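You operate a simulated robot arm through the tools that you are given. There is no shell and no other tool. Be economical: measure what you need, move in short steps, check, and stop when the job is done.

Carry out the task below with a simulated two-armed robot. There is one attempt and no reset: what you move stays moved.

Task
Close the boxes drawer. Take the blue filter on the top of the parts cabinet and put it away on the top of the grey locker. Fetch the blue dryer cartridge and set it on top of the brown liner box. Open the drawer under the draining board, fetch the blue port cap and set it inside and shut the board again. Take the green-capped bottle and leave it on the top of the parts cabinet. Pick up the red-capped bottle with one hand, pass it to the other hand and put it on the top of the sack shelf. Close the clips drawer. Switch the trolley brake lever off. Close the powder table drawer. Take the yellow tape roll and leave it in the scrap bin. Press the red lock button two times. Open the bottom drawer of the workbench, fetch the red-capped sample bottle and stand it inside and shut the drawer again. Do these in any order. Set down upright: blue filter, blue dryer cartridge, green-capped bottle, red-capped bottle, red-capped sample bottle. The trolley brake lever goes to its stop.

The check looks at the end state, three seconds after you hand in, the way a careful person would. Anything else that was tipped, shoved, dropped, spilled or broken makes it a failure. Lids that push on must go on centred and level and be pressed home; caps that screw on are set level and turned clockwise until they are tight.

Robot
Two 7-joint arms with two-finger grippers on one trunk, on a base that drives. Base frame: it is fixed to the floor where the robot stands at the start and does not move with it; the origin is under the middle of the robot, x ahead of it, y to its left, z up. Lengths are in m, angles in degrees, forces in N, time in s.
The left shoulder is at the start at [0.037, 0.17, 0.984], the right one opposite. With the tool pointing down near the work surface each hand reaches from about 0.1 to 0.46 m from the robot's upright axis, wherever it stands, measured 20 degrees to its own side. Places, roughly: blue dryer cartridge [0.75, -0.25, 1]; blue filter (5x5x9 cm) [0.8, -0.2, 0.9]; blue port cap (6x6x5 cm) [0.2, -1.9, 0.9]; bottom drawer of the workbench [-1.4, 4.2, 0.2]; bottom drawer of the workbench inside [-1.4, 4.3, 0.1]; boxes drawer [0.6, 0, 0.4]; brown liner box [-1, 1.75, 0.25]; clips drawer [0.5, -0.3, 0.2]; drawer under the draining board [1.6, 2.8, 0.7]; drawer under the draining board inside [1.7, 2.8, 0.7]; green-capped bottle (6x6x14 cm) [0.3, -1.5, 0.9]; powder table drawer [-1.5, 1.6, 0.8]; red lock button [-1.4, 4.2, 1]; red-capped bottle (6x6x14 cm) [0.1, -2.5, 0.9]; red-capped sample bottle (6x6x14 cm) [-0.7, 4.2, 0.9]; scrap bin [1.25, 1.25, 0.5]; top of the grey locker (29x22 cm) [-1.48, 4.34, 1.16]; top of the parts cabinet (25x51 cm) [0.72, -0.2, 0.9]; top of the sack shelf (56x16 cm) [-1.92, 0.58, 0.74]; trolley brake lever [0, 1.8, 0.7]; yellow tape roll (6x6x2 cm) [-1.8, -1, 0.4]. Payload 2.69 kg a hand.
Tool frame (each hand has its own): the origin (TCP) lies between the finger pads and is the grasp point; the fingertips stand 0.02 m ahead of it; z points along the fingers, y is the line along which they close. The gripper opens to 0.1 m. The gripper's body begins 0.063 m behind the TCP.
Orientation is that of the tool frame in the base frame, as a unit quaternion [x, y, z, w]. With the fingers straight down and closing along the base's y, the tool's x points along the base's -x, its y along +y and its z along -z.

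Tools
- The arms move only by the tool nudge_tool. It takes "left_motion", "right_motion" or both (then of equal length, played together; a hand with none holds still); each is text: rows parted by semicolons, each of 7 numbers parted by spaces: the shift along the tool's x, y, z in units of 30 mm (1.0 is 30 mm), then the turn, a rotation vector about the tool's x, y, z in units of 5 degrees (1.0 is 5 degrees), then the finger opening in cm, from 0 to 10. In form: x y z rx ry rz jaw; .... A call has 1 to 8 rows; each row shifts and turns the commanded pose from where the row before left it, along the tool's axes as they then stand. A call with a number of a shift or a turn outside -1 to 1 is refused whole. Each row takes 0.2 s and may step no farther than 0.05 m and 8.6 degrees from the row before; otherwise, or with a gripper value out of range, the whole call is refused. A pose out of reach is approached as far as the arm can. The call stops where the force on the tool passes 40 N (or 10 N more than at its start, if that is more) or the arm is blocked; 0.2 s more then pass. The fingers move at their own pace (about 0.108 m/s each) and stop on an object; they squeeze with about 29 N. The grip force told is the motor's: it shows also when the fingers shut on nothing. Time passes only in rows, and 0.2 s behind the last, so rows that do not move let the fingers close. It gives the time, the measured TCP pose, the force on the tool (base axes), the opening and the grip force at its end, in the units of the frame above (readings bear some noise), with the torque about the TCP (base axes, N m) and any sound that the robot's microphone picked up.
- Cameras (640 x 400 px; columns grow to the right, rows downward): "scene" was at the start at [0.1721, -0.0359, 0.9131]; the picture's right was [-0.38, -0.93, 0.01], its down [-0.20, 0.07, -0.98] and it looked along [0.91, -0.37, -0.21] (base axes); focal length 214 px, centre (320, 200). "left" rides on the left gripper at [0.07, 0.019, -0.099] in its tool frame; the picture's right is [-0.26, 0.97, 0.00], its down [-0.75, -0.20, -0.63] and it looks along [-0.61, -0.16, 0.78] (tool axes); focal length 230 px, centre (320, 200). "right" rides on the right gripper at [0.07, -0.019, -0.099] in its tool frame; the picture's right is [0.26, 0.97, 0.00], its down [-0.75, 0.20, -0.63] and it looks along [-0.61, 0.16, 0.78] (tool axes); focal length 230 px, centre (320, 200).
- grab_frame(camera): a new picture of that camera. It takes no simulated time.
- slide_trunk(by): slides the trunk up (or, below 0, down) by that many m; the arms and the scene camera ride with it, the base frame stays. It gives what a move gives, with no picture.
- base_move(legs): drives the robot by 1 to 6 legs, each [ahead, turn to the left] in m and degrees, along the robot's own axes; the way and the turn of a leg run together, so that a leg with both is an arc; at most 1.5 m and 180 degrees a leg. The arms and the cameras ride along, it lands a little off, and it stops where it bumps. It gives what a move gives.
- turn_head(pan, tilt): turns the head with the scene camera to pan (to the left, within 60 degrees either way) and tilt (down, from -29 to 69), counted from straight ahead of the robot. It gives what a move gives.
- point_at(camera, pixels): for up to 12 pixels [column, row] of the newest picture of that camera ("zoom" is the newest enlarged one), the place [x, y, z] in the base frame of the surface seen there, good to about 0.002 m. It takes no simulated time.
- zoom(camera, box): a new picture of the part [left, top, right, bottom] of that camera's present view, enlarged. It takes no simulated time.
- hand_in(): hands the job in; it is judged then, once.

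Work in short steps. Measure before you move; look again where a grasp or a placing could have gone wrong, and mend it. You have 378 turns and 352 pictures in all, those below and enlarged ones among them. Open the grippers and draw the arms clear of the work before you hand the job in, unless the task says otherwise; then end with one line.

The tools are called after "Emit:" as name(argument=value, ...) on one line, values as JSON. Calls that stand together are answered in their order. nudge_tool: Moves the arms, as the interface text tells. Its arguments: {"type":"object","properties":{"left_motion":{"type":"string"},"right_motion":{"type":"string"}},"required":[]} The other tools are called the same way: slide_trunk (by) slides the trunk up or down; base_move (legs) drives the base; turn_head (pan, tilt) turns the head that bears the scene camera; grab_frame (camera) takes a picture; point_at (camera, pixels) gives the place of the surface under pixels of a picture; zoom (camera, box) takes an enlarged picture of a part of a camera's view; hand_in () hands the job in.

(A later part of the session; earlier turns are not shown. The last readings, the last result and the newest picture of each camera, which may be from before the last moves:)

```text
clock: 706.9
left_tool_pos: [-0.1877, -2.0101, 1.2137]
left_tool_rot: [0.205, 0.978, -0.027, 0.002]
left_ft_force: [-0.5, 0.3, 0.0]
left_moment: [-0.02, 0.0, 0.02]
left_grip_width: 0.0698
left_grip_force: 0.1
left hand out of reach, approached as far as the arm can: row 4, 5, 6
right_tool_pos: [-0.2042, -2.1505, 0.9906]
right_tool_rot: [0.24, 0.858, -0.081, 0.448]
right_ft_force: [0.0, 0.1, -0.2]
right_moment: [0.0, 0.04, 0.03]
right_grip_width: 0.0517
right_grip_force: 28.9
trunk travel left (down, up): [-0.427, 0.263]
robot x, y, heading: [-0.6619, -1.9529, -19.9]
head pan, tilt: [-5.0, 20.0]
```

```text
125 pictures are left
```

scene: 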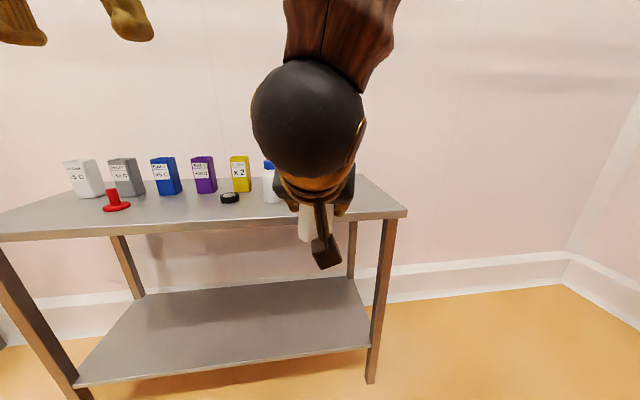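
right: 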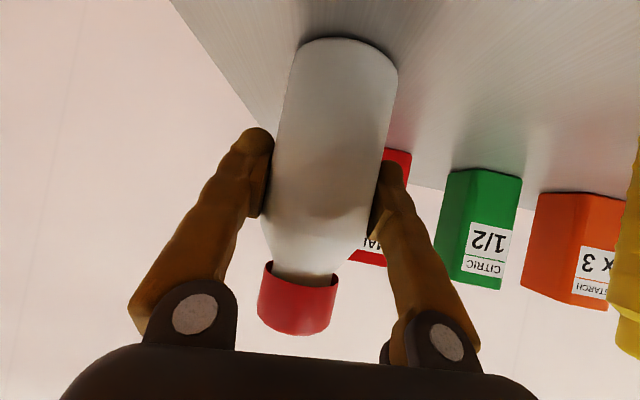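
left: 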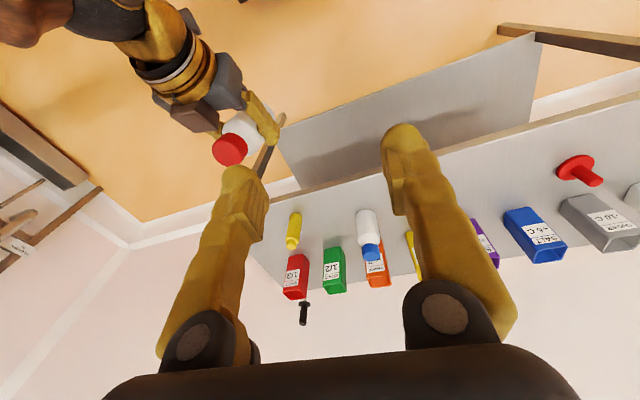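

Reach is limited; bring the bottle lower and a bit further left.

Emit:
nudge_tool(right_motion="0.8 0.2 0.58 0 0 0 0;0.8 0.4 0.58 0 0 0 0;0.8 0.5 0.58 0 0 0 0;0.8 0.5 0.58 0 0 0 0;0.4 0.5 0.3 0 0 0 0;0 0 0 0 0 0 0", left_motion="0 0 0.8 0 0 0 7;0 0 0.8 0 0 0 7;0 0 0.8 0 0 0 7;0 0 0.6 0 0 0 7;0 0 0 0 0 0 7;0 0 0 0 0 0 7")

Emit:
grab_frame(camera="left")

```text
clock: 708.3
left_tool_pos: [-0.1859, -2.0112, 1.1256]
left_tool_rot: [0.199, 0.98, -0.028, 0.003]
left_ft_force: [0.2, -0.7, -0.1]
left_moment: [-0.03, 0.0, 0.0]
left_grip_width: 0.0703
left_grip_force: 0.0
right_tool_pos: [-0.1667, -2.0956, 0.8635]
right_tool_rot: [0.247, 0.855, -0.083, 0.448]
right_ft_force: [-0.1, 0.2, -0.8]
right_moment: [-0.02, 0.0, 0.01]
right_grip_width: 0.0518
right_grip_force: 29.0
trunk travel left (down, up): [-0.427, 0.263]
robot x, y, heading: [-0.6611, -1.9536, -19.9]
head pan, tilt: [-5.0, 20.0]
```

```text
124 pictures are left
```

left: 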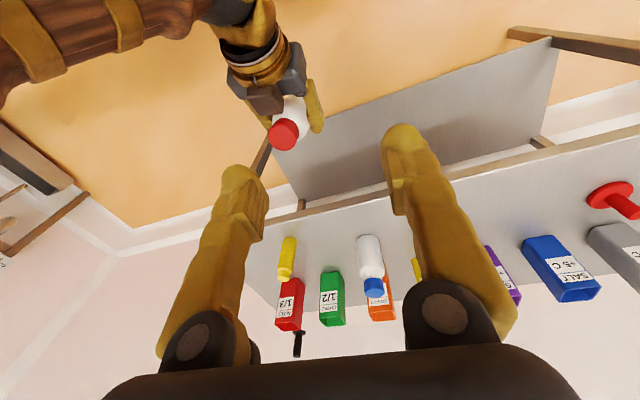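

Emit:
point_at(camera="left", pixels=[[284, 134], [275, 128], [293, 140], [290, 115], [283, 125]])

Emit:
zoom(camera="left", box=[210, 60, 370, 180])

```text
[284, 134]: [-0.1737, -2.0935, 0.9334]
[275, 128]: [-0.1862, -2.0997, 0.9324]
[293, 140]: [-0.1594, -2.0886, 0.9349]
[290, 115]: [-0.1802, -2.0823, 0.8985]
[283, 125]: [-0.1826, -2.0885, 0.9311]
```

```text
3.33 times, centred on (290, 120) of left
```

zoom: 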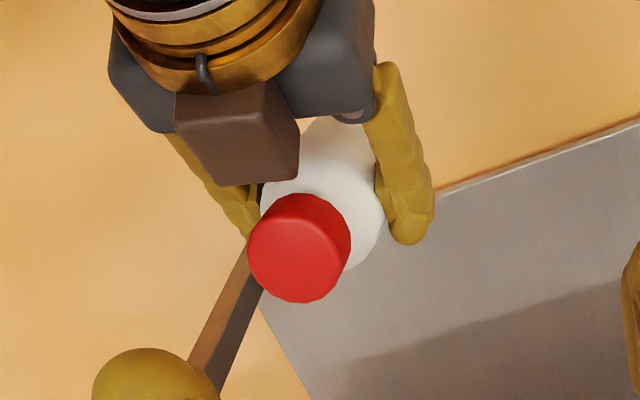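

Emit:
nudge_tool(left_motion="-0.5 -0.79 0.8 0 0 0 7;-0.5 -0.79 0.8 0 0 0 7;-0.5 -0.79 0.8 0 0 0 7;0 0 0.5 0 0 0 7;0 0 0 0 0 0 7")

Emit:
grab_frame(camera="left")

```text
clock: 709.5
left_tool_pos: [-0.1491, -2.0262, 1.052]
left_tool_rot: [0.19, 0.981, -0.048, 0.013]
left_ft_force: [0.1, 0.2, 0.7]
left_moment: [0.0, 0.0, -0.01]
left_grip_width: 0.0699
left_grip_force: 0.1
left hand out of reach, approached as far as the arm can: row 1, 2, 3
right_tool_pos: [-0.1691, -2.0973, 0.8609]
right_tool_rot: [0.247, 0.856, -0.087, 0.446]
right_ft_force: [1.2, -0.7, 0.3]
right_moment: [-0.02, 0.02, -0.01]
right_grip_width: 0.0517
right_grip_force: 29.1
trunk travel left (down, up): [-0.427, 0.263]
robot x, y, heading: [-0.661, -1.9539, -19.7]
head pan, tilt: [-5.0, 20.0]
```

```text
122 pictures are left
```

left: 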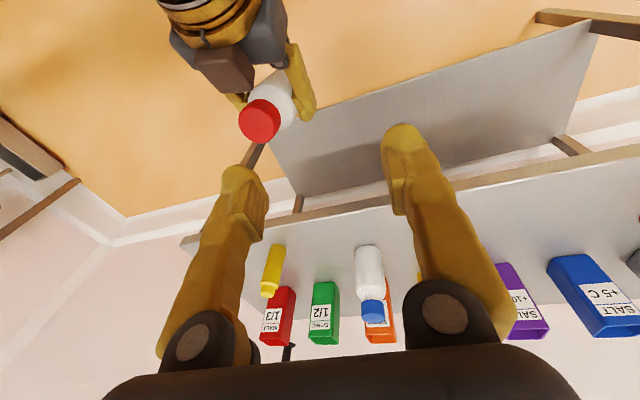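

Left cannot go further right; move the bottle 6 cm further left instead.

Emit:
nudge_tool(right_motion="0 0.6 0 0 0 0 0;0 0.6 0 0 0 0 0;0 0.6 0 0 0 0 0;0 0.4 0 0 0 0 0;0 0 0 0 0 0 0", left_motion="0 0 -0.3 0 0 0 7;0 0 0 0 0 0 7;0 0 0 0 0 0 7;0 0 0 0 0 0 7;0 0 0 0 0 0 7")

Emit:
grab_frame(camera="left")

```text
clock: 710.7
left_tool_pos: [-0.1502, -2.0221, 1.052]
left_tool_rot: [0.186, 0.982, -0.047, 0.004]
left_ft_force: [0.3, 0.6, 0.1]
left_moment: [0.0, 0.04, 0.0]
left_grip_width: 0.07
left_grip_force: 0.0
right_tool_pos: [-0.1356, -2.0374, 0.8643]
right_tool_rot: [0.243, 0.856, -0.086, 0.448]
right_ft_force: [0.3, -0.4, -0.3]
right_moment: [0.0, 0.03, 0.0]
right_grip_width: 0.0515
right_grip_force: 29.0
trunk travel left (down, up): [-0.427, 0.263]
robot x, y, heading: [-0.6657, -1.9531, -19.5]
head pan, tilt: [-5.0, 20.0]
```

```text
121 pictures are left
```

left: 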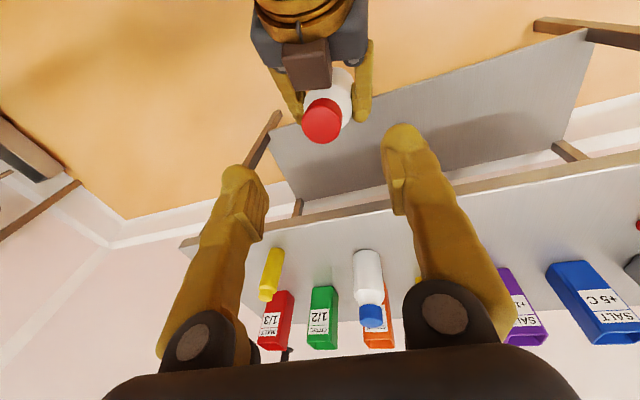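

Emit:
point_at(camera="left", pixels=[[322, 124], [312, 120], [333, 122], [322, 132], [322, 113]])

```text
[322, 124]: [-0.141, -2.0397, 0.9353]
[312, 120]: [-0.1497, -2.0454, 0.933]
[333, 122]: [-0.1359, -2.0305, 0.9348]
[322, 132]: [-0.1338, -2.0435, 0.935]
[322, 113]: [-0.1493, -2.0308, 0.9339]
```

Descend onto the cap and grip it.

Emit:
nudge_tool(left_motion="-0.1 0 0.9 0 0 0 7;-0.1 0 0.9 0 0 0 7;-0.1 0 0.9 0 0 0 7;-0.06 0 0.9 0 0 0 6;0 0 0.7 0 0 0 6;0 0 0 0 0 0 6")

Emit:
grab_frame(camera="left")

Emit:
grab_frame(camera="scene")

```text
clock: 712.1
left_tool_pos: [-0.1359, -2.0265, 0.9222]
left_tool_rot: [0.176, 0.983, -0.043, 0.005]
left_ft_force: [6.0, -1.7, 18.5]
left_moment: [-0.67, 0.19, 0.27]
left_grip_width: 0.0608
left_grip_force: 0.8
left hand out of reach, approached as far as the arm can: row 1
right_tool_pos: [-0.1387, -2.0374, 0.8607]
right_tool_rot: [0.243, 0.858, -0.086, 0.444]
right_ft_force: [-6.1, 0.3, -20.0]
right_moment: [0.43, -0.46, -0.23]
right_grip_width: 0.0529
right_grip_force: 28.8
trunk travel left (down, up): [-0.427, 0.263]
robot x, y, heading: [-0.6618, -1.9527, -19.5]
head pan, tilt: [-5.0, 20.0]
```

```text
120 pictures are left
```

left: 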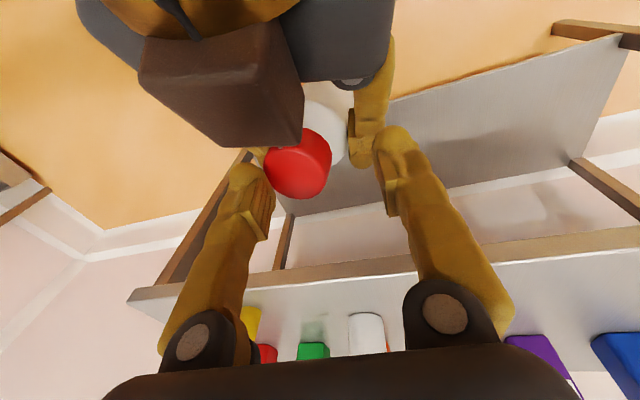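

```text
119 pictures are left
```

scene: 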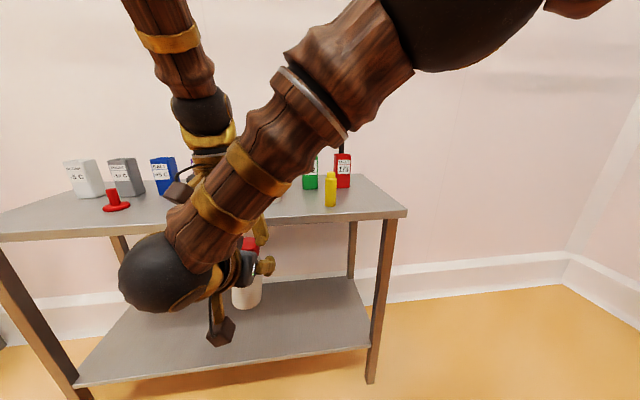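

Slight contact: the left finger touches the cap edge. Raise 1.5 cm, shift right 1.2 cm, lower again.

Emit:
nudge_tool(left_motion="0 0 -0.6 0 0 0 7;0 -0.4 -0.2 0 0 0 7;0 0 0 0 0 0 7")

Emit:
grab_frame(camera="left")

Emit:
point_at(camera="left", pixels=[[300, 150], [290, 145], [312, 150]])

```text
clock: 712.9
left_tool_pos: [-0.1483, -2.0178, 0.9251]
left_tool_rot: [0.174, 0.984, -0.036, -0.017]
left_ft_force: [-1.0, 0.3, -0.3]
left_moment: [0.0, -0.01, 0.03]
left_grip_width: 0.07
left_grip_force: 0.0
left hand out of reach, approached as far as the arm can: row 2
right_tool_pos: [-0.1371, -2.0374, 0.8639]
right_tool_rot: [0.243, 0.856, -0.085, 0.448]
right_ft_force: [0.1, 0.1, 0.0]
right_moment: [-0.02, -0.02, -0.01]
right_grip_width: 0.0518
right_grip_force: 29.1
trunk travel left (down, up): [-0.427, 0.263]
robot x, y, heading: [-0.6629, -1.9539, -19.7]
head pan, tilt: [-5.0, 20.0]
```

```text
118 pictures are left
```

left: 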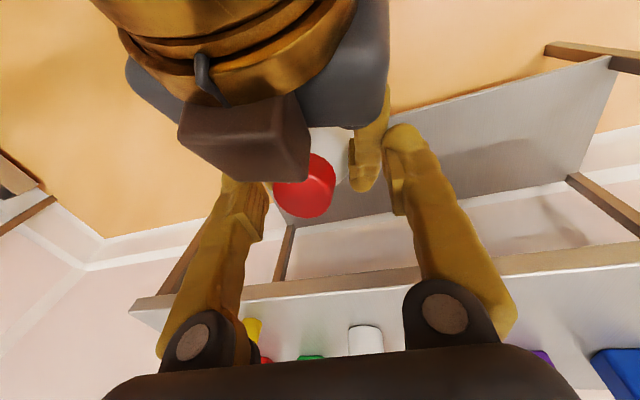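

```text
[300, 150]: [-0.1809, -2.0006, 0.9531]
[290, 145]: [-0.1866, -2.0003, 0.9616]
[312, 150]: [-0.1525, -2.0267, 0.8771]
```

Emit:
nudge_tool(left_motion="0 0 -0.9 0 0 0 7;0 0 0 0 0 0 7;0 0 0 0 0 0 7;0 0 0 0 0 0 7", right_motion="0 0 0 0 0 0 0;0.13 0.3 -0.16 0 0 0 0;0.13 0.28 -0.16 0 0 0 0;0 0 0 0 0 0 0")

Emit:
grab_frame(camera="left")

Emit:
point_at(camera="left", pixels=[[320, 170], [310, 170], [330, 170], [320, 180], [335, 175]])

```text
clock: 714.1
left_tool_pos: [-0.1706, -2.001, 0.9378]
left_tool_rot: [0.164, 0.985, -0.04, -0.034]
left_ft_force: [-0.5, 2.8, 2.7]
left_moment: [0.26, -0.06, 0.0]
left_grip_width: 0.0714
left_grip_force: 0.8
right_tool_pos: [-0.1518, -2.0149, 0.8739]
right_tool_rot: [0.243, 0.853, -0.087, 0.454]
right_ft_force: [-1.6, -3.1, -2.7]
right_moment: [-0.01, -0.07, 0.1]
right_grip_width: 0.0514
right_grip_force: 28.5
trunk travel left (down, up): [-0.427, 0.263]
robot x, y, heading: [-0.6683, -1.9495, -19.8]
head pan, tilt: [-5.0, 20.0]
stopped in row 4 (left hand): the arm was blocked; the commanded pose is now the measured one
```

```text
117 pictures are left
```

left: 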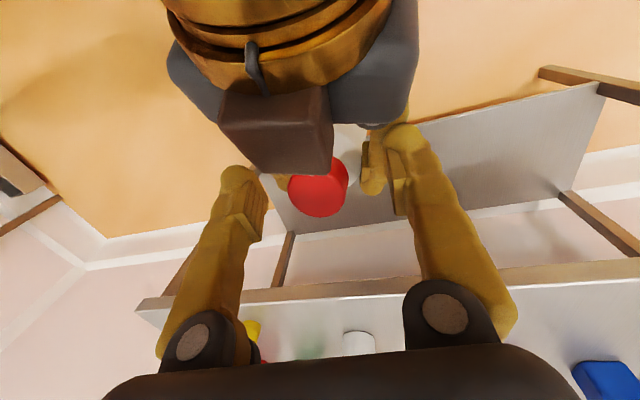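

```text
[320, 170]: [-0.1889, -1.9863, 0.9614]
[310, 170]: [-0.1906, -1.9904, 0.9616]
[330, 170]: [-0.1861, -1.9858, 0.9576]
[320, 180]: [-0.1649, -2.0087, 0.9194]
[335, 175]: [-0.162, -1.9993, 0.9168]
```

The fingers straddle the cap, slightly behind its centre. Move left forward 1.5 cm and down 1 cm, then close.

Emit:
nudge_tool(left_motion="-0.5 0 0.1 0 0 0 7;0 0 0.25 0 0 0 6;0 0 0 0 0 0 6")

Emit:
grab_frame(camera="left")

```text
clock: 714.9
left_tool_pos: [-0.1438, -2.0024, 0.9365]
left_tool_rot: [0.146, 0.987, -0.059, -0.03]
left_ft_force: [-0.4, -0.6, -0.2]
left_moment: [0.01, -0.01, -0.01]
left_grip_width: 0.0601
left_grip_force: 0.0
right_tool_pos: [-0.1493, -2.014, 0.8736]
right_tool_rot: [0.245, 0.851, -0.088, 0.456]
right_ft_force: [1.3, -0.3, -0.8]
right_moment: [0.01, 0.0, 0.02]
right_grip_width: 0.0517
right_grip_force: 29.1
trunk travel left (down, up): [-0.427, 0.263]
robot x, y, heading: [-0.6606, -1.9506, -19.7]
head pan, tilt: [-5.0, 20.0]
```

```text
116 pictures are left
```

left: 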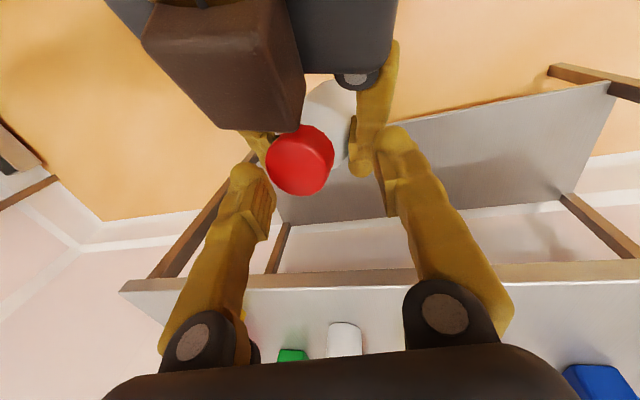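

Emit:
point_at(camera="left", pixels=[[298, 155], [285, 150], [312, 150], [300, 175], [300, 140]])

```text
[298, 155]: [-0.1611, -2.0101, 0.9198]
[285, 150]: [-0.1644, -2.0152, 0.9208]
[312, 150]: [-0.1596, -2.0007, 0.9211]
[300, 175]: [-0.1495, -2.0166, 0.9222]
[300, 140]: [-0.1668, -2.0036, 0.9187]
```

The bottle slid down a bit in the right grip; its cap top is at z≈0.921. Align the bottle with the left fingers (1.2 cm left, 1.1 forward) and lower the left 1.5 cm.

Emit:
nudge_tool(right_motion="-0.1 0.22 0.14 0 0 0 0;-0.1 0.2 0.14 0 0 0 0;0 0 0 0 0 0 0;0 0 0 0 0 0 0", left_motion="0 0 0 0 0 0 6;0 0 0 0 0 0 6;0 0 0.5 0 0 0 6;0 0 0 0 0 0 6")

Emit:
grab_frame(camera="left")

Emit:
point_at(camera="left", pixels=[[310, 160], [320, 175], [305, 180], [325, 160]])

```text
clock: 715.9
left_tool_pos: [-0.1456, -2.0011, 0.9222]
left_tool_rot: [0.147, 0.987, -0.055, -0.029]
left_ft_force: [8.4, 17.1, 9.7]
left_moment: [0.68, -0.2, -0.27]
left_grip_width: 0.0726
left_grip_force: 9.8
right_tool_pos: [-0.1319, -2.0187, 0.8735]
right_tool_rot: [0.249, 0.85, -0.092, 0.454]
right_ft_force: [-8.2, -17.8, -11.2]
right_moment: [0.03, -0.4, 0.72]
right_grip_width: 0.0514
right_grip_force: 29.2
trunk travel left (down, up): [-0.427, 0.263]
robot x, y, heading: [-0.6665, -1.9529, -19.7]
head pan, tilt: [-5.0, 20.0]
```

```text
115 pictures are left
```

left: 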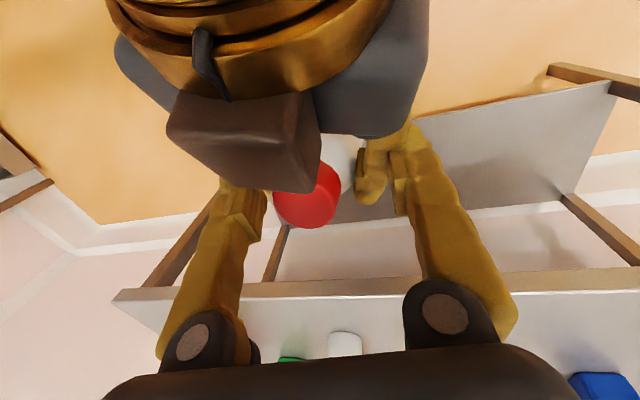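

```text
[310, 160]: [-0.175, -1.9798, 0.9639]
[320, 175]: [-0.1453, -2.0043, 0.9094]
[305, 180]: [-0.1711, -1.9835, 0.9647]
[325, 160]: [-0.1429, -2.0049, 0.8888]
```

The left finger clashes with the right one this way. Better: take the bottle's free lower body from the left side. Lift the left hand clear and re-orient it to point right (closing front-to-back).

Emit:
nudge_tool(left_motion="0 0 -0.8 0 0 0 7;0 0 -0.9 0 0 0 7;0 0.3 -0.9 0 0 0 7;0 0.9 -0.5 0 0 0 8;0 0.9 0 0 0 0 9;0 0.9 0 0 0 0 9;0 0.9 0 0 0 0 9;0 0.9 0 0 0 0 9")

Emit:
nudge_tool(left_motion="0 0 0 0.447 0.447 -0.775 9;0 0 0 0.447 0.447 -0.775 9;0 0 0 0.447 0.447 -0.775 9;0 0 0 0.447 0.447 -0.775 9;0 0 0 0.447 0.447 -0.775 9;0 0 0 0.447 0.447 -0.775 9;0 0 0 0.447 0.447 -0.775 9;0 0 0 0.447 0.447 -0.775 9")

Emit:
nudge_tool(left_motion="0 0 0 0.447 0.447 -0.775 9;0 0 0 0.447 0.447 -0.775 9;0 0 0 0.447 0.447 -0.775 9;0 0 0 0.447 0.447 -0.775 9;0 0 0 0.447 0.447 -0.775 9;0 0 0 0.447 0.447 -0.775 9;0 0 0 0.447 0.447 -0.775 9;0 0 0 0.447 0.447 -0.775 9")

Emit:
nudge_tool(left_motion="0 0 0 0.447 0.447 -0.775 9;0 0 0 0.447 0.447 -0.775 9;0 0 0 0.447 0.447 -0.775 9;0 0 0 0.447 0.447 -0.775 9;0 0 0 0.447 0.447 -0.775 9;0 0 0 0 0 0 9")

Emit:
grab_frame(camera="scene")

```text
clock: 716.9
left_tool_pos: [-0.1725, -1.9558, 0.9615]
left_tool_rot: [0.132, 0.984, -0.077, -0.09]
left_ft_force: [-0.4, -60.0, -7.9]
left_moment: [0.67, -0.06, 1.25]
left_grip_width: 0.1
left_grip_force: 7.5
right_tool_pos: [-0.1452, -2.005, 0.8809]
right_tool_rot: [0.238, 0.851, -0.083, 0.461]
right_ft_force: [-0.3, 60.9, 9.0]
right_moment: [-5.02, 0.3, -2.9]
right_grip_width: 0.0515
right_grip_force: 28.8
trunk travel left (down, up): [-0.427, 0.263]
robot x, y, heading: [-0.6617, -1.9528, -19.7]
head pan, tilt: [-5.0, 20.0]
stopped in row 5 (left hand): the force on the tool passed its limit at 88 N (the readings are from after the stop); the commanded pose is now the measured one
```

```text
clock: 718.7
left_tool_pos: [-0.1628, -1.9474, 0.9673]
left_tool_rot: [-0.146, 0.934, -0.184, -0.268]
left_ft_force: [-0.2, -0.9, 0.5]
left_moment: [0.0, 0.03, -0.01]
left_grip_width: 0.09
left_grip_force: 0.1
right_tool_pos: [-0.1413, -2.0104, 0.8838]
right_tool_rot: [0.244, 0.848, -0.088, 0.463]
right_ft_force: [-0.3, 0.6, -0.5]
right_moment: [0.01, 0.01, -0.01]
right_grip_width: 0.0518
right_grip_force: 29.3
trunk travel left (down, up): [-0.427, 0.263]
robot x, y, heading: [-0.6617, -1.9544, -19.8]
head pan, tilt: [-5.0, 20.0]
```

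```text
clock: 719.7
left_tool_pos: [-0.2347, -1.9042, 0.9811]
left_tool_rot: [-0.28, 0.869, -0.23, -0.338]
left_ft_force: [-0.3, 0.6, 0.7]
left_moment: [-0.01, -0.02, 0.03]
left_grip_width: 0.0898
left_grip_force: 0.1
left hand out of reach, approached as far as the arm can: row 1, 2, 3, 4
right_tool_pos: [-0.1574, -2.0066, 0.8888]
right_tool_rot: [0.243, 0.845, -0.09, 0.469]
right_ft_force: [-0.8, 0.3, -0.8]
right_moment: [-0.05, 0.01, 0.0]
right_grip_width: 0.0518
right_grip_force: 29.4
trunk travel left (down, up): [-0.427, 0.263]
robot x, y, heading: [-0.6621, -1.9521, -19.8]
head pan, tilt: [-5.0, 20.0]
stopped in row 4 (right hand): the force on the tool passed its limit at 48 N (the readings are from after the stop); the commanded pose is now the measured one
```

```text
clock: 721.1
left_tool_pos: [-0.2708, -1.8838, 0.9861]
left_tool_rot: [-0.423, 0.751, -0.281, -0.422]
left_ft_force: [0.3, 0.1, -0.5]
left_moment: [-0.01, 0.0, 0.02]
left_grip_width: 0.09
left_grip_force: 0.2
left hand out of reach, approached as far as the arm can: row 2, 3, 4, 5
right_tool_pos: [-0.1557, -2.007, 0.8898]
right_tool_rot: [0.245, 0.845, -0.088, 0.467]
right_ft_force: [0.1, 0.2, -0.3]
right_moment: [-0.03, 0.01, 0.0]
right_grip_width: 0.0516
right_grip_force: 29.4
trunk travel left (down, up): [-0.427, 0.263]
robot x, y, heading: [-0.6625, -1.9533, -19.5]
head pan, tilt: [-5.0, 20.0]
```

```text
114 pictures are left
```

scene: 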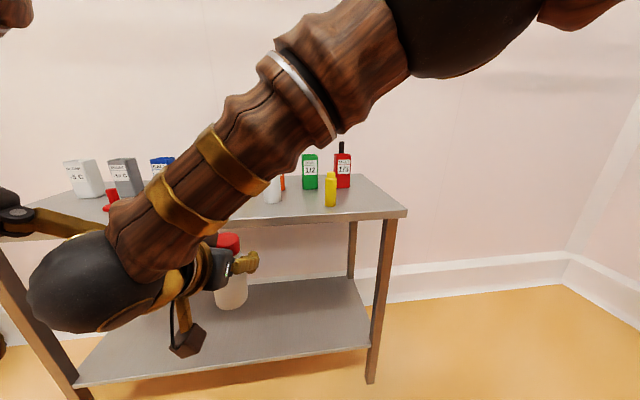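

Orientation reached: left tool now points right, 29° down. Move the right hand (bottle) back to the right and the left hand forward, apart from each other first.

Emit:
nudge_tool(right_motion="0 -0.8 0 0 0 0 0;0 -0.8 0 0 0 0 0;0 -0.8 0 0 0 0 0;0 -0.8 0 0 0 0 0;0 -0.4 0 0 0 0 0;0 0 0 0 0 0 0", left_motion="0 0 -0.8 0 0 0 9;0 0 -0.5 0 0 0 9;0 -0.9 0 0 0 0 9;0 -0.9 0 0 0 0 9;0 -0.9 0 0 0 0 9;0 -0.9 0 0 0 0 9")

Emit:
grab_frame(camera="scene")

Emit:
grab_frame(camera="left")

```text
clock: 722.5
left_tool_pos: [-0.2566, -1.8571, 1.004]
left_tool_rot: [-0.417, 0.755, -0.274, -0.425]
left_ft_force: [-0.3, 0.1, -0.4]
left_moment: [-0.01, 0.04, -0.01]
left_grip_width: 0.0899
left_grip_force: 0.0
left hand out of reach, approached as far as the arm can: row 3, 4, 5, 6
right_tool_pos: [-0.2089, -2.098, 0.881]
right_tool_rot: [0.241, 0.845, -0.087, 0.469]
right_ft_force: [-0.4, -0.3, -0.8]
right_moment: [0.03, 0.0, 0.03]
right_grip_width: 0.0516
right_grip_force: 29.5
trunk travel left (down, up): [-0.427, 0.263]
robot x, y, heading: [-0.6656, -1.9523, -19.4]
head pan, tilt: [-5.0, 20.0]
```

```text
113 pictures are left
```

scene: 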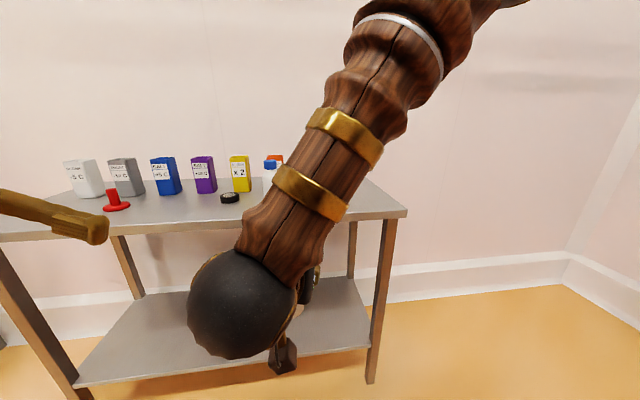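

```text
112 pictures are left
```

left: 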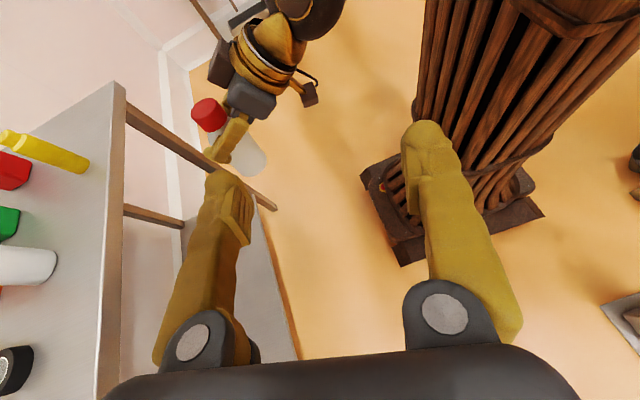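

Lower both hands by 24 cm, where this posture has more room.

Emit:
nudge_tool(right_motion="0.8 -0.1 0.58 0 0 0 0;0.8 -0.1 0.58 0 0 0 0;0.8 -0.1 0.58 0 0 0 0;0.8 0 0.58 0 0 0 0;0.8 0 0.58 0 0 0 0;0.8 0 0.58 0 0 0 0;0.8 0 0.58 0 0 0 0;0.8 0 0.58 0 0 0 0", left_motion="-0.87 0.06 0.486 0 0 0 9;-0.87 0.06 0.486 0 0 0 9;-0.87 0.06 0.486 0 0 0 9;-0.87 0.06 0.486 0 0 0 9;-0.87 0.06 0.486 0 0 0 9;-0.87 0.06 0.486 0 0 0 9;-0.87 0.06 0.486 0 0 0 9;-0.87 0.06 0.486 0 0 0 9")

Emit:
nudge_tool(left_motion="0 -0.9 0 0 0 0 9;0 -0.9 0 0 0 0 9;0 -0.9 0 0 0 0 9;0 -0.9 0 0 0 0 9;0 0 0 0 0 0 9")

Emit:
grab_frame(camera="left")

Emit:
grab_frame(camera="right")

```text
clock: 724.5
left_tool_pos: [-0.2701, -1.851, 0.7891]
left_tool_rot: [-0.415, 0.757, -0.281, -0.418]
left_ft_force: [0.6, 0.3, 1.2]
left_moment: [-0.02, 0.0, 0.01]
left_grip_width: 0.0899
left_grip_force: 0.0
left hand out of reach, approached as far as the arm can: row 8
right_tool_pos: [-0.1924, -2.1547, 0.6499]
right_tool_rot: [0.259, 0.827, -0.125, 0.483]
right_ft_force: [0.0, -0.7, -0.6]
right_moment: [0.02, -0.05, -0.01]
right_grip_width: 0.0512
right_grip_force: 29.5
trunk travel left (down, up): [-0.427, 0.263]
robot x, y, heading: [-0.6587, -1.9506, -19.6]
head pan, tilt: [-5.0, 20.0]
stopped in row 8 (right hand): the arm was blocked; the commanded pose is now the measured one
```

```text
clock: 725.7
left_tool_pos: [-0.2529, -1.8613, 0.7899]
left_tool_rot: [-0.414, 0.757, -0.282, -0.419]
left_ft_force: [0.3, 0.3, 0.2]
left_moment: [0.02, 0.01, -0.02]
left_grip_width: 0.09
left_grip_force: 0.0
left hand out of reach, approached as far as the arm can: row 1, 2, 3, 4
right_tool_pos: [-0.1914, -2.1551, 0.6492]
right_tool_rot: [0.26, 0.827, -0.124, 0.482]
right_ft_force: [1.3, 0.1, -0.7]
right_moment: [-0.04, -0.02, -0.03]
right_grip_width: 0.0511
right_grip_force: 29.8
trunk travel left (down, up): [-0.427, 0.263]
robot x, y, heading: [-0.6651, -1.9501, -19.4]
head pan, tilt: [-5.0, 20.0]
```

```text
111 pictures are left
```

left: 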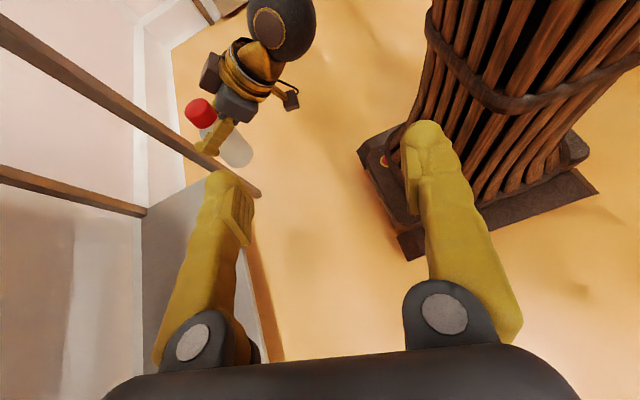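

```text
110 pictures are left
```

right: 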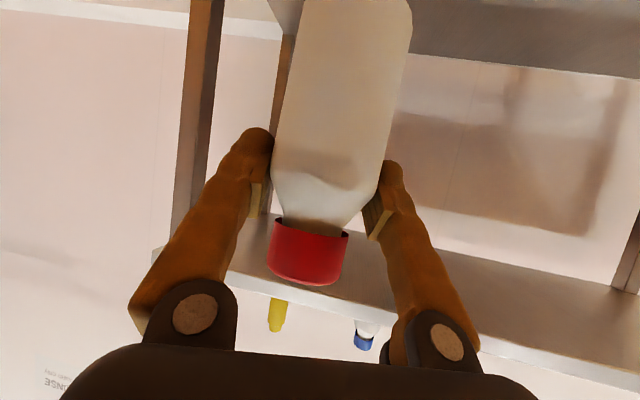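

Turn the left hand's yaw 35° back toward forward to gain reach.

Emit:
nudge_tool(left_motion="0 0 0 0.87 -0.06 -0.48 9;0 0 0 0.87 -0.06 -0.48 9;0 0 0 0.87 -0.06 -0.48 9;0 0 0 0.87 -0.06 -0.48 9;0 0 0 0.87 -0.06 -0.48 9;0 0 0 0.87 -0.06 -0.48 9;0 0 0 0.87 -0.06 -0.48 9;0 -0.5 0 0 0 0 9")

Emit:
nudge_tool(left_motion="0 -0.9 0 0 0 0 9;0 -0.9 0 0 0 0 9;0 -0.9 0.3 0 0 0 9;0 0 0 0 0 0 9")

Emit:
grab_frame(camera="left")

```text
clock: 727.5
left_tool_pos: [-0.2382, -1.8606, 0.7917]
left_tool_rot: [0.619, -0.597, 0.399, 0.319]
left_ft_force: [0.1, -0.3, -1.0]
left_moment: [-0.01, 0.01, -0.02]
left_grip_width: 0.0899
left_grip_force: 0.0
right_tool_pos: [-0.1909, -2.1542, 0.6489]
right_tool_rot: [0.259, 0.828, -0.123, 0.482]
right_ft_force: [0.1, -0.2, -0.3]
right_moment: [0.01, 0.0, -0.02]
right_grip_width: 0.0516
right_grip_force: 29.2
trunk travel left (down, up): [-0.427, 0.263]
robot x, y, heading: [-0.6615, -1.9549, -19.5]
head pan, tilt: [-5.0, 20.0]
```

```text
clock: 728.5
left_tool_pos: [-0.2016, -1.8578, 0.7946]
left_tool_rot: [0.619, -0.597, 0.399, 0.318]
left_ft_force: [0.1, -1.0, -0.8]
left_moment: [0.03, 0.01, 0.04]
left_grip_width: 0.0898
left_grip_force: 0.2
left hand out of reach, approached as far as the arm can: row 2, 3
right_tool_pos: [-0.1909, -2.1545, 0.6477]
right_tool_rot: [0.259, 0.828, -0.123, 0.482]
right_ft_force: [0.7, 0.4, -0.4]
right_moment: [-0.01, 0.01, 0.02]
right_grip_width: 0.0515
right_grip_force: 28.3
trunk travel left (down, up): [-0.427, 0.263]
robot x, y, heading: [-0.6593, -1.9537, -19.7]
head pan, tilt: [-5.0, 20.0]
```

```text
109 pictures are left
```

left: 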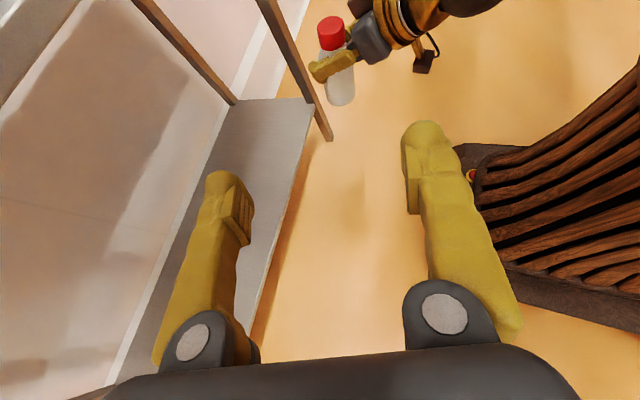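

Now the bottle is straight ahead of the left fingers. Measure it.

Emit:
point_at(camera="left", pixels=[[340, 100], [338, 88], [328, 90], [352, 88], [328, 40], [330, 25], [345, 98]])

Emit:
zoom(camera="left", box=[270, 0, 430, 120])

```text
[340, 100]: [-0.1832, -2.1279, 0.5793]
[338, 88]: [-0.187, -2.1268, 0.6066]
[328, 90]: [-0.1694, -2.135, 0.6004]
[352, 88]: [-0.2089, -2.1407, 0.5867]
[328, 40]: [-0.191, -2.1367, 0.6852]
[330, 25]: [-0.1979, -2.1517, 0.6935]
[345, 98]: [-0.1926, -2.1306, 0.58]
```

```text
3.33 times, centred on (350, 60) of left
```

zoom: 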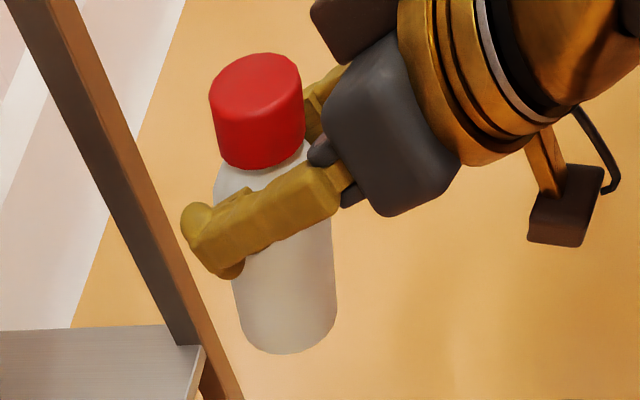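

Align and approach to 8 cm from the bottle.

Emit:
nudge_tool(left_motion="-0.5 0.45 0.5 0 0 0 9;-0.47 0.45 0.5 0 0 0 9;0 0 1 0 0 0 9;0 0 1 0 0 0 9;0 0 1 0 0 0 9;0 0 1 0 0 0 9;0 0 1 0 0 0 9;0 0 1 0 0 0 9")

Emit:
nudge_tool(left_motion="0 0 1 0 0 0 9;0 0 1 0 0 0 9;0 0 0 0 0 0 9")

Emit:
grab_frame(camera="left")

Emit:
grab_frame(camera="scene")

```text
clock: 730.3
left_tool_pos: [-0.2083, -1.9939, 0.6849]
left_tool_rot: [0.62, -0.597, 0.4, 0.317]
left_ft_force: [0.3, -0.2, -0.4]
left_moment: [0.01, 0.04, 0.0]
left_grip_width: 0.09
left_grip_force: 0.0
left hand out of reach, approached as far as the arm can: row 7, 8
right_tool_pos: [-0.191, -2.1543, 0.6484]
right_tool_rot: [0.259, 0.828, -0.123, 0.481]
right_ft_force: [-0.5, 0.4, -0.2]
right_moment: [0.02, -0.03, -0.02]
right_grip_width: 0.0513
right_grip_force: 29.2
trunk travel left (down, up): [-0.427, 0.263]
robot x, y, heading: [-0.665, -1.9556, -19.5]
head pan, tilt: [-5.0, 20.0]
```

```text
clock: 731.1
left_tool_pos: [-0.2076, -1.9942, 0.6846]
left_tool_rot: [0.619, -0.597, 0.399, 0.318]
left_ft_force: [0.5, 0.6, -0.5]
left_moment: [-0.02, -0.02, 0.0]
left_grip_width: 0.0902
left_grip_force: 0.1
left hand out of reach, approached as far as the arm can: row 1, 2
right_tool_pos: [-0.1905, -2.1558, 0.6482]
right_tool_rot: [0.259, 0.828, -0.124, 0.481]
right_ft_force: [0.0, -0.7, -0.4]
right_moment: [0.0, 0.0, 0.02]
right_grip_width: 0.0516
right_grip_force: 28.9
trunk travel left (down, up): [-0.427, 0.263]
robot x, y, heading: [-0.6597, -1.9524, -19.4]
head pan, tilt: [-5.0, 20.0]
```

```text
107 pictures are left
```

left: 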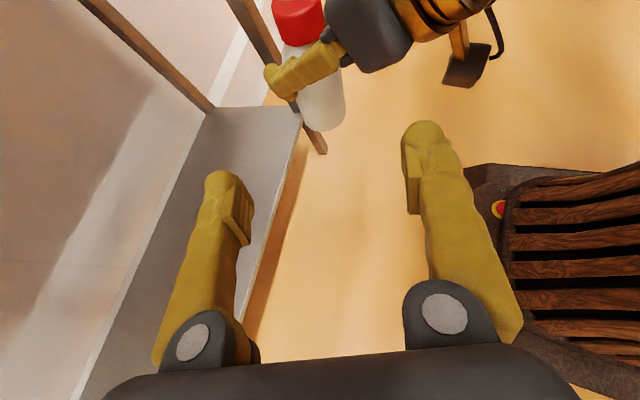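

```text
106 pictures are left
```

scene: 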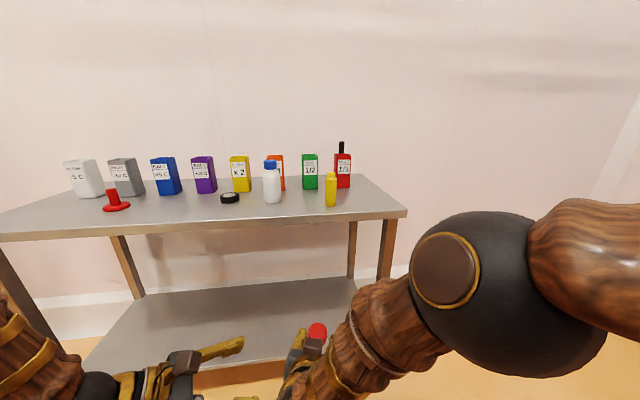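

Left is at its limit; try moving it forward so that the bottle only has to come left.

Emit:
nudge_tool(left_motion="0 -0.8 0 0 0 0 9;0 -0.8 0 0 0 0 9;0 -0.8 0 0 0 0 9;0 0 0 0 0 0 9")

Emit:
nudge_tool(right_motion="-0.4 0.6 -0.3 0 0 0 0;-0.4 0.6 -0.3 0 0 0 0;-0.4 0.6 -0.3 0 0 0 0;-0.4 0.6 -0.3 0 0 0 0;0 0 0 0 0 0 0")

Emit:
grab_frame(camera="left")

```text
clock: 732.1
left_tool_pos: [-0.2092, -1.9942, 0.685]
left_tool_rot: [0.619, -0.598, 0.398, 0.318]
left_ft_force: [0.2, -0.2, 0.6]
left_moment: [0.0, -0.01, 0.01]
left_grip_width: 0.09
left_grip_force: 0.1
left hand out of reach, approached as far as the arm can: row 1, 2, 3
right_tool_pos: [-0.1897, -2.1547, 0.6482]
right_tool_rot: [0.259, 0.828, -0.123, 0.481]
right_ft_force: [-0.2, -0.8, 0.3]
right_moment: [-0.01, 0.02, 0.04]
right_grip_width: 0.0516
right_grip_force: 29.3
trunk travel left (down, up): [-0.427, 0.263]
robot x, y, heading: [-0.6643, -1.9539, -19.7]
head pan, tilt: [-5.0, 20.0]
```

```text
clock: 733.5
left_tool_pos: [-0.2185, -1.9901, 0.6929]
left_tool_rot: [0.614, -0.598, 0.406, 0.315]
left_ft_force: [0.2, 0.2, -0.3]
left_moment: [0.01, 0.01, 0.0]
left_grip_width: 0.09
left_grip_force: 0.0
right_tool_pos: [-0.1677, -2.1237, 0.7133]
right_tool_rot: [0.269, 0.818, -0.145, 0.487]
right_ft_force: [-0.2, 0.8, -1.2]
right_moment: [-0.03, 0.0, 0.01]
right_grip_width: 0.0514
right_grip_force: 28.7
trunk travel left (down, up): [-0.427, 0.263]
robot x, y, heading: [-0.6618, -1.9513, -19.5]
head pan, tilt: [-5.0, 20.0]
stopped in row 5 (right hand): the arm was blocked; the commanded pose is now the measured one
```

```text
105 pictures are left
```

left: 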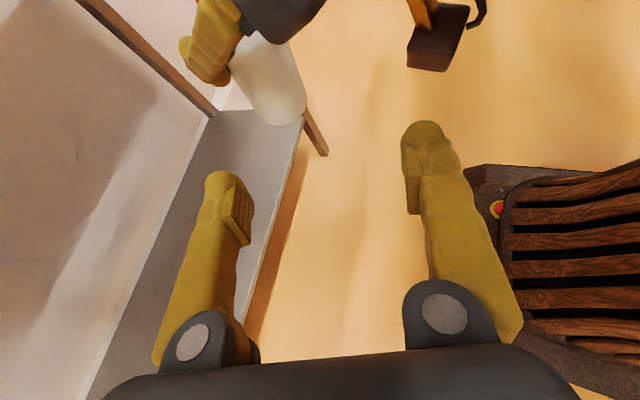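

Emit:
nudge_tool(right_motion="0.28 0.7 -0.36 0 0.5 0 0;0.28 0.7 -0.36 0 0.5 0 0;0.28 0.7 -0.36 0 0.5 0 0;0 0.7 0 0 0 0 0;0 0 0 0 0 0 0")

Emit:
grab_frame(camera="left")

Emit:
grab_frame(camera="scene")

```text
clock: 734.7
left_tool_pos: [-0.2272, -1.988, 0.6984]
left_tool_rot: [0.611, -0.6, 0.412, 0.312]
left_ft_force: [-0.9, -0.6, 0.4]
left_moment: [-0.01, 0.02, -0.01]
left_grip_width: 0.0901
left_grip_force: 0.1
right_tool_pos: [-0.1554, -2.1163, 0.704]
right_tool_rot: [0.299, 0.826, -0.18, 0.442]
right_ft_force: [0.1, 0.0, -0.3]
right_moment: [0.04, 0.02, 0.02]
right_grip_width: 0.0512
right_grip_force: 29.1
right hand out of reach, approached as far as the arm can: row 4
trunk travel left (down, up): [-0.427, 0.263]
robot x, y, heading: [-0.6624, -1.9559, -19.8]
head pan, tilt: [-5.0, 20.0]
stopped in row 5 (right hand): the arm was blocked; the commanded pose is now the measured one
```

```text
104 pictures are left
```

left: 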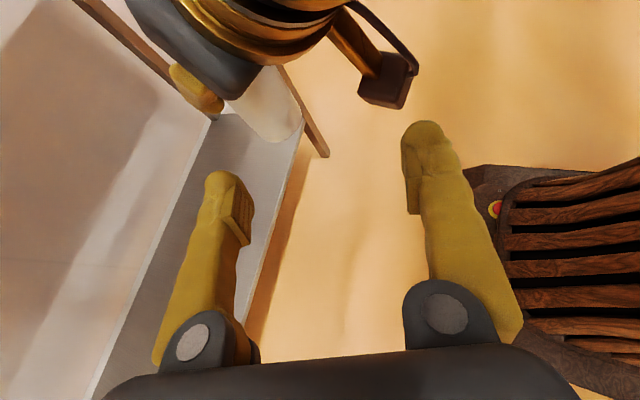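

```text
103 pictures are left
```

scene: 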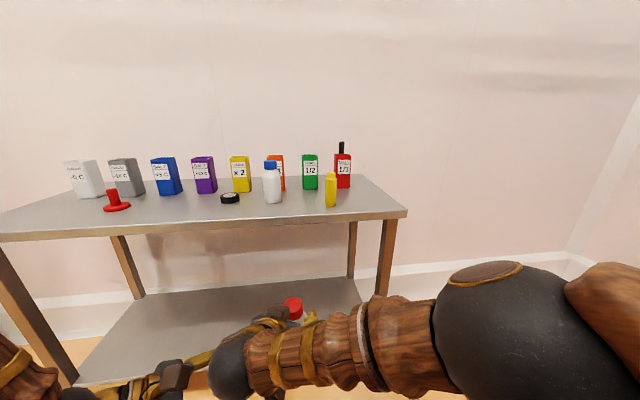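

This crossing posture is poor. Separate the hands: right back up on its side, and re-orient the left to the normal forward-pitched pose (rotation ≈157° about its own axis).

Emit:
nudge_tool(left_motion="0 0 -0.9 0 0 0 9;0 0 -0.9 0 0 0 9;0 0 -0.9 0 0 0 9;0 0 -0.9 0 0 0 9;0 0 -0.9 0 0 0 9;0 0 0 -0.066 -0.243 0.967 9;0 0 0 -0.066 -0.243 0.967 9;0 0 0 -0.066 -0.243 0.967 9", right_motion="0 -0.6 0 0 0 0 0;-0.5 -0.6 -0.4 0 0 0 0;-0.7 -0.6 -0.5 0 0 0 0;-0.8 -0.6 -0.5 0 0 0 0;-0.8 -0.3 -0.5 0 0 0 0;-0.8 0 -0.5 0 0 0 0;-0.8 0 -0.5 0 0 0 0;-0.8 0 -0.5 0 0 0 0")

Emit:
nudge_tool(left_motion="0 0 0 -0.066 -0.243 0.967 9;0 0 0 -0.066 -0.243 0.967 9;0 0 0 -0.066 -0.243 0.967 9;0 0 0 -0.066 -0.243 0.967 9;0 0 0 -0.066 -0.243 0.967 9;0 0 0 -0.066 -0.243 0.967 9;0 0 0 -0.066 -0.243 0.967 9;0 0 0 -0.066 -0.243 0.967 9", right_motion="-0.8 0 -0.5 0 0 0 0;-0.8 0 -0.5 0 0 0 0;-0.8 0 -0.5 0 0 0 0;0 0 0 0 0 0 0;0 0 0 0 0 0 0;0 0 0 0 0 0 0;0 0 0 0 0 0 0;0 0 0 0 0 0 0")

Emit:
nudge_tool(left_motion="0 0 0 -0.066 -0.243 0.967 9;0 0 0 -0.066 -0.243 0.967 9;0 0 0 -0.066 -0.243 0.967 9;0 0 0 -0.066 -0.243 0.967 9;0 0 0 -0.066 -0.243 0.967 9;0 0 0 -0.066 -0.243 0.967 9;0 0 0 -0.066 -0.243 0.967 9;0 0 0 -0.066 -0.243 0.967 9")

Emit:
nudge_tool(left_motion="0 0 0 -0.066 -0.243 0.967 9;0 0 0 -0.066 -0.243 0.967 9;0 0 0 -0.066 -0.243 0.967 9;0 0 0 -0.066 -0.243 0.967 9;0 0 0 -0.066 -0.243 0.967 9;0 0 0 -0.066 -0.243 0.967 9;0 0 0 -0.066 -0.243 0.967 9;0 0 0 -0.066 -0.243 0.967 9")

Emit:
grab_frame(camera="scene")

```text
clock: 736.5
left_tool_pos: [-0.2454, -1.8689, 0.7614]
left_tool_rot: [-0.54, 0.685, -0.424, -0.244]
left_ft_force: [-0.5, 0.3, -0.1]
left_moment: [0.03, 0.01, 0.0]
left_grip_width: 0.0901
left_grip_force: 0.0
right_tool_pos: [-0.2058, -2.1756, 0.895]
right_tool_rot: [0.299, 0.827, -0.179, 0.441]
right_ft_force: [0.3, 0.7, -0.5]
right_moment: [0.0, -0.02, -0.02]
right_grip_width: 0.0511
right_grip_force: 29.1
trunk travel left (down, up): [-0.427, 0.263]
robot x, y, heading: [-0.6626, -1.9517, -19.9]
head pan, tilt: [-5.0, 20.0]
```

```text
clock: 738.3
left_tool_pos: [-0.2446, -1.8694, 0.7602]
left_tool_rot: [-0.311, 0.853, -0.417, -0.043]
left_ft_force: [0.3, 0.4, 0.2]
left_moment: [0.01, 0.0, -0.01]
left_grip_width: 0.0898
left_grip_force: 0.0
right_tool_pos: [-0.2032, -2.1737, 0.9797]
right_tool_rot: [0.298, 0.827, -0.18, 0.442]
right_ft_force: [0.7, 0.3, -0.6]
right_moment: [0.02, 0.01, 0.03]
right_grip_width: 0.0514
right_grip_force: 29.4
trunk travel left (down, up): [-0.427, 0.263]
robot x, y, heading: [-0.6616, -1.9506, -19.6]
head pan, tilt: [-5.0, 20.0]
```

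```text
clock: 740.1
left_tool_pos: [-0.245, -1.8696, 0.7616]
left_tool_rot: [-0.045, 0.917, -0.362, 0.161]
left_ft_force: [0.5, 0.3, -0.2]
left_moment: [0.0, 0.0, -0.01]
left_grip_width: 0.0899
left_grip_force: 0.1
right_tool_pos: [-0.2028, -2.1738, 0.9794]
right_tool_rot: [0.298, 0.827, -0.179, 0.442]
right_ft_force: [-0.8, 0.5, -0.7]
right_moment: [0.0, 0.01, 0.01]
right_grip_width: 0.051
right_grip_force: 28.9
trunk travel left (down, up): [-0.427, 0.263]
robot x, y, heading: [-0.6635, -1.9515, -19.5]
head pan, tilt: [-5.0, 20.0]
```

```text
clock: 741.9
left_tool_pos: [-0.2455, -1.8691, 0.761]
left_tool_rot: [0.228, 0.871, -0.264, 0.345]
left_ft_force: [0.0, 0.0, -0.1]
left_moment: [0.03, 0.01, -0.02]
left_grip_width: 0.0899
left_grip_force: 0.1
right_tool_pos: [-0.2038, -2.1734, 0.9793]
right_tool_rot: [0.298, 0.827, -0.179, 0.442]
right_ft_force: [-0.1, 0.7, -0.9]
right_moment: [0.02, -0.01, -0.03]
right_grip_width: 0.0509
right_grip_force: 29.2
trunk travel left (down, up): [-0.427, 0.263]
robot x, y, heading: [-0.664, -1.9506, -19.5]
head pan, tilt: [-5.0, 20.0]
```

```text
102 pictures are left
```

scene: 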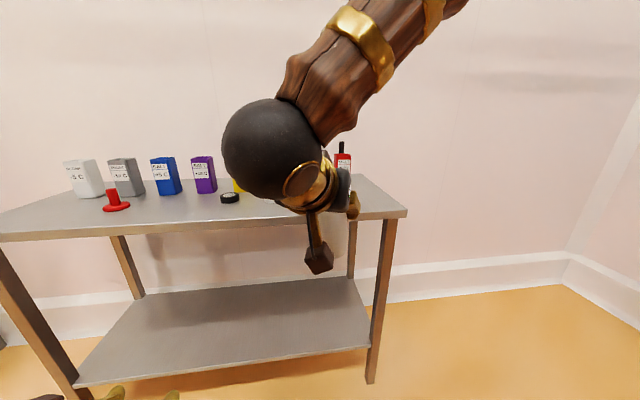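

Emit:
nudge_tool(left_motion="0 0 0 -0.066 -0.243 0.967 9;0 0 0 -0.066 -0.243 0.967 9;0 0 0 -0.066 -0.243 0.967 9;0 0 0 -0.066 -0.243 0.9 9;0 0.3 0 0 0 0 9;0 0.3 0 0 0 0 9;0 0 0 0 0 0 9;0 0 0 0 0 0 9", right_motion="0 0 0 -0.84 -0.03 -0.545 0;0 0 0 -0.84 -0.03 -0.545 0;0 0 0 -0.84 -0.03 -0.545 0;0 0 0 -0.84 -0.03 -0.545 0;0 0 0 -0.84 -0.03 -0.545 0;0 0 0 -0.84 -0.03 -0.545 0;0 0 0 -0.84 -0.03 -0.545 0;0 0 0 0 1 0 0")

Emit:
grab_frame(camera="left")

Emit:
grab_frame(camera="scene")

```text
clock: 743.7
left_tool_pos: [-0.2328, -1.8564, 0.7608]
left_tool_rot: [0.353, 0.811, -0.202, 0.421]
left_ft_force: [-0.5, 0.1, 0.6]
left_moment: [0.03, 0.0, 0.02]
left_grip_width: 0.0901
left_grip_force: 0.0
right_tool_pos: [-0.2023, -2.1748, 0.9814]
right_tool_rot: [0.037, 0.899, -0.037, 0.435]
right_ft_force: [-0.1, 0.5, -1.0]
right_moment: [0.01, 0.01, -0.01]
right_grip_width: 0.0513
right_grip_force: 28.7
trunk travel left (down, up): [-0.427, 0.263]
robot x, y, heading: [-0.6632, -1.9583, -19.8]
head pan, tilt: [-5.0, 20.0]
```

```text
101 pictures are left
```

left: 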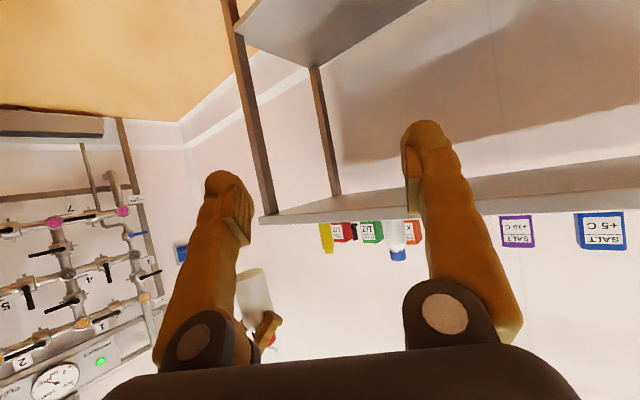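

```text
100 pictures are left
```

scene: 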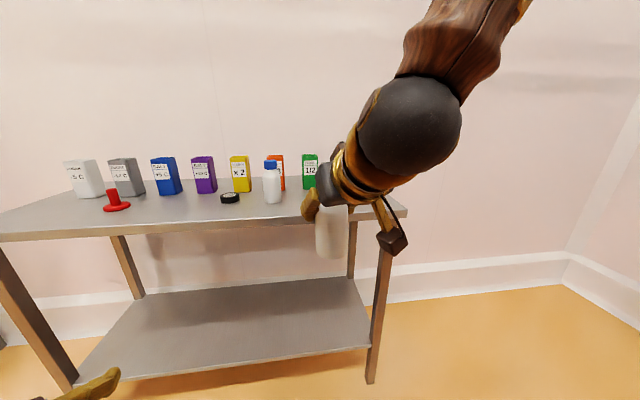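

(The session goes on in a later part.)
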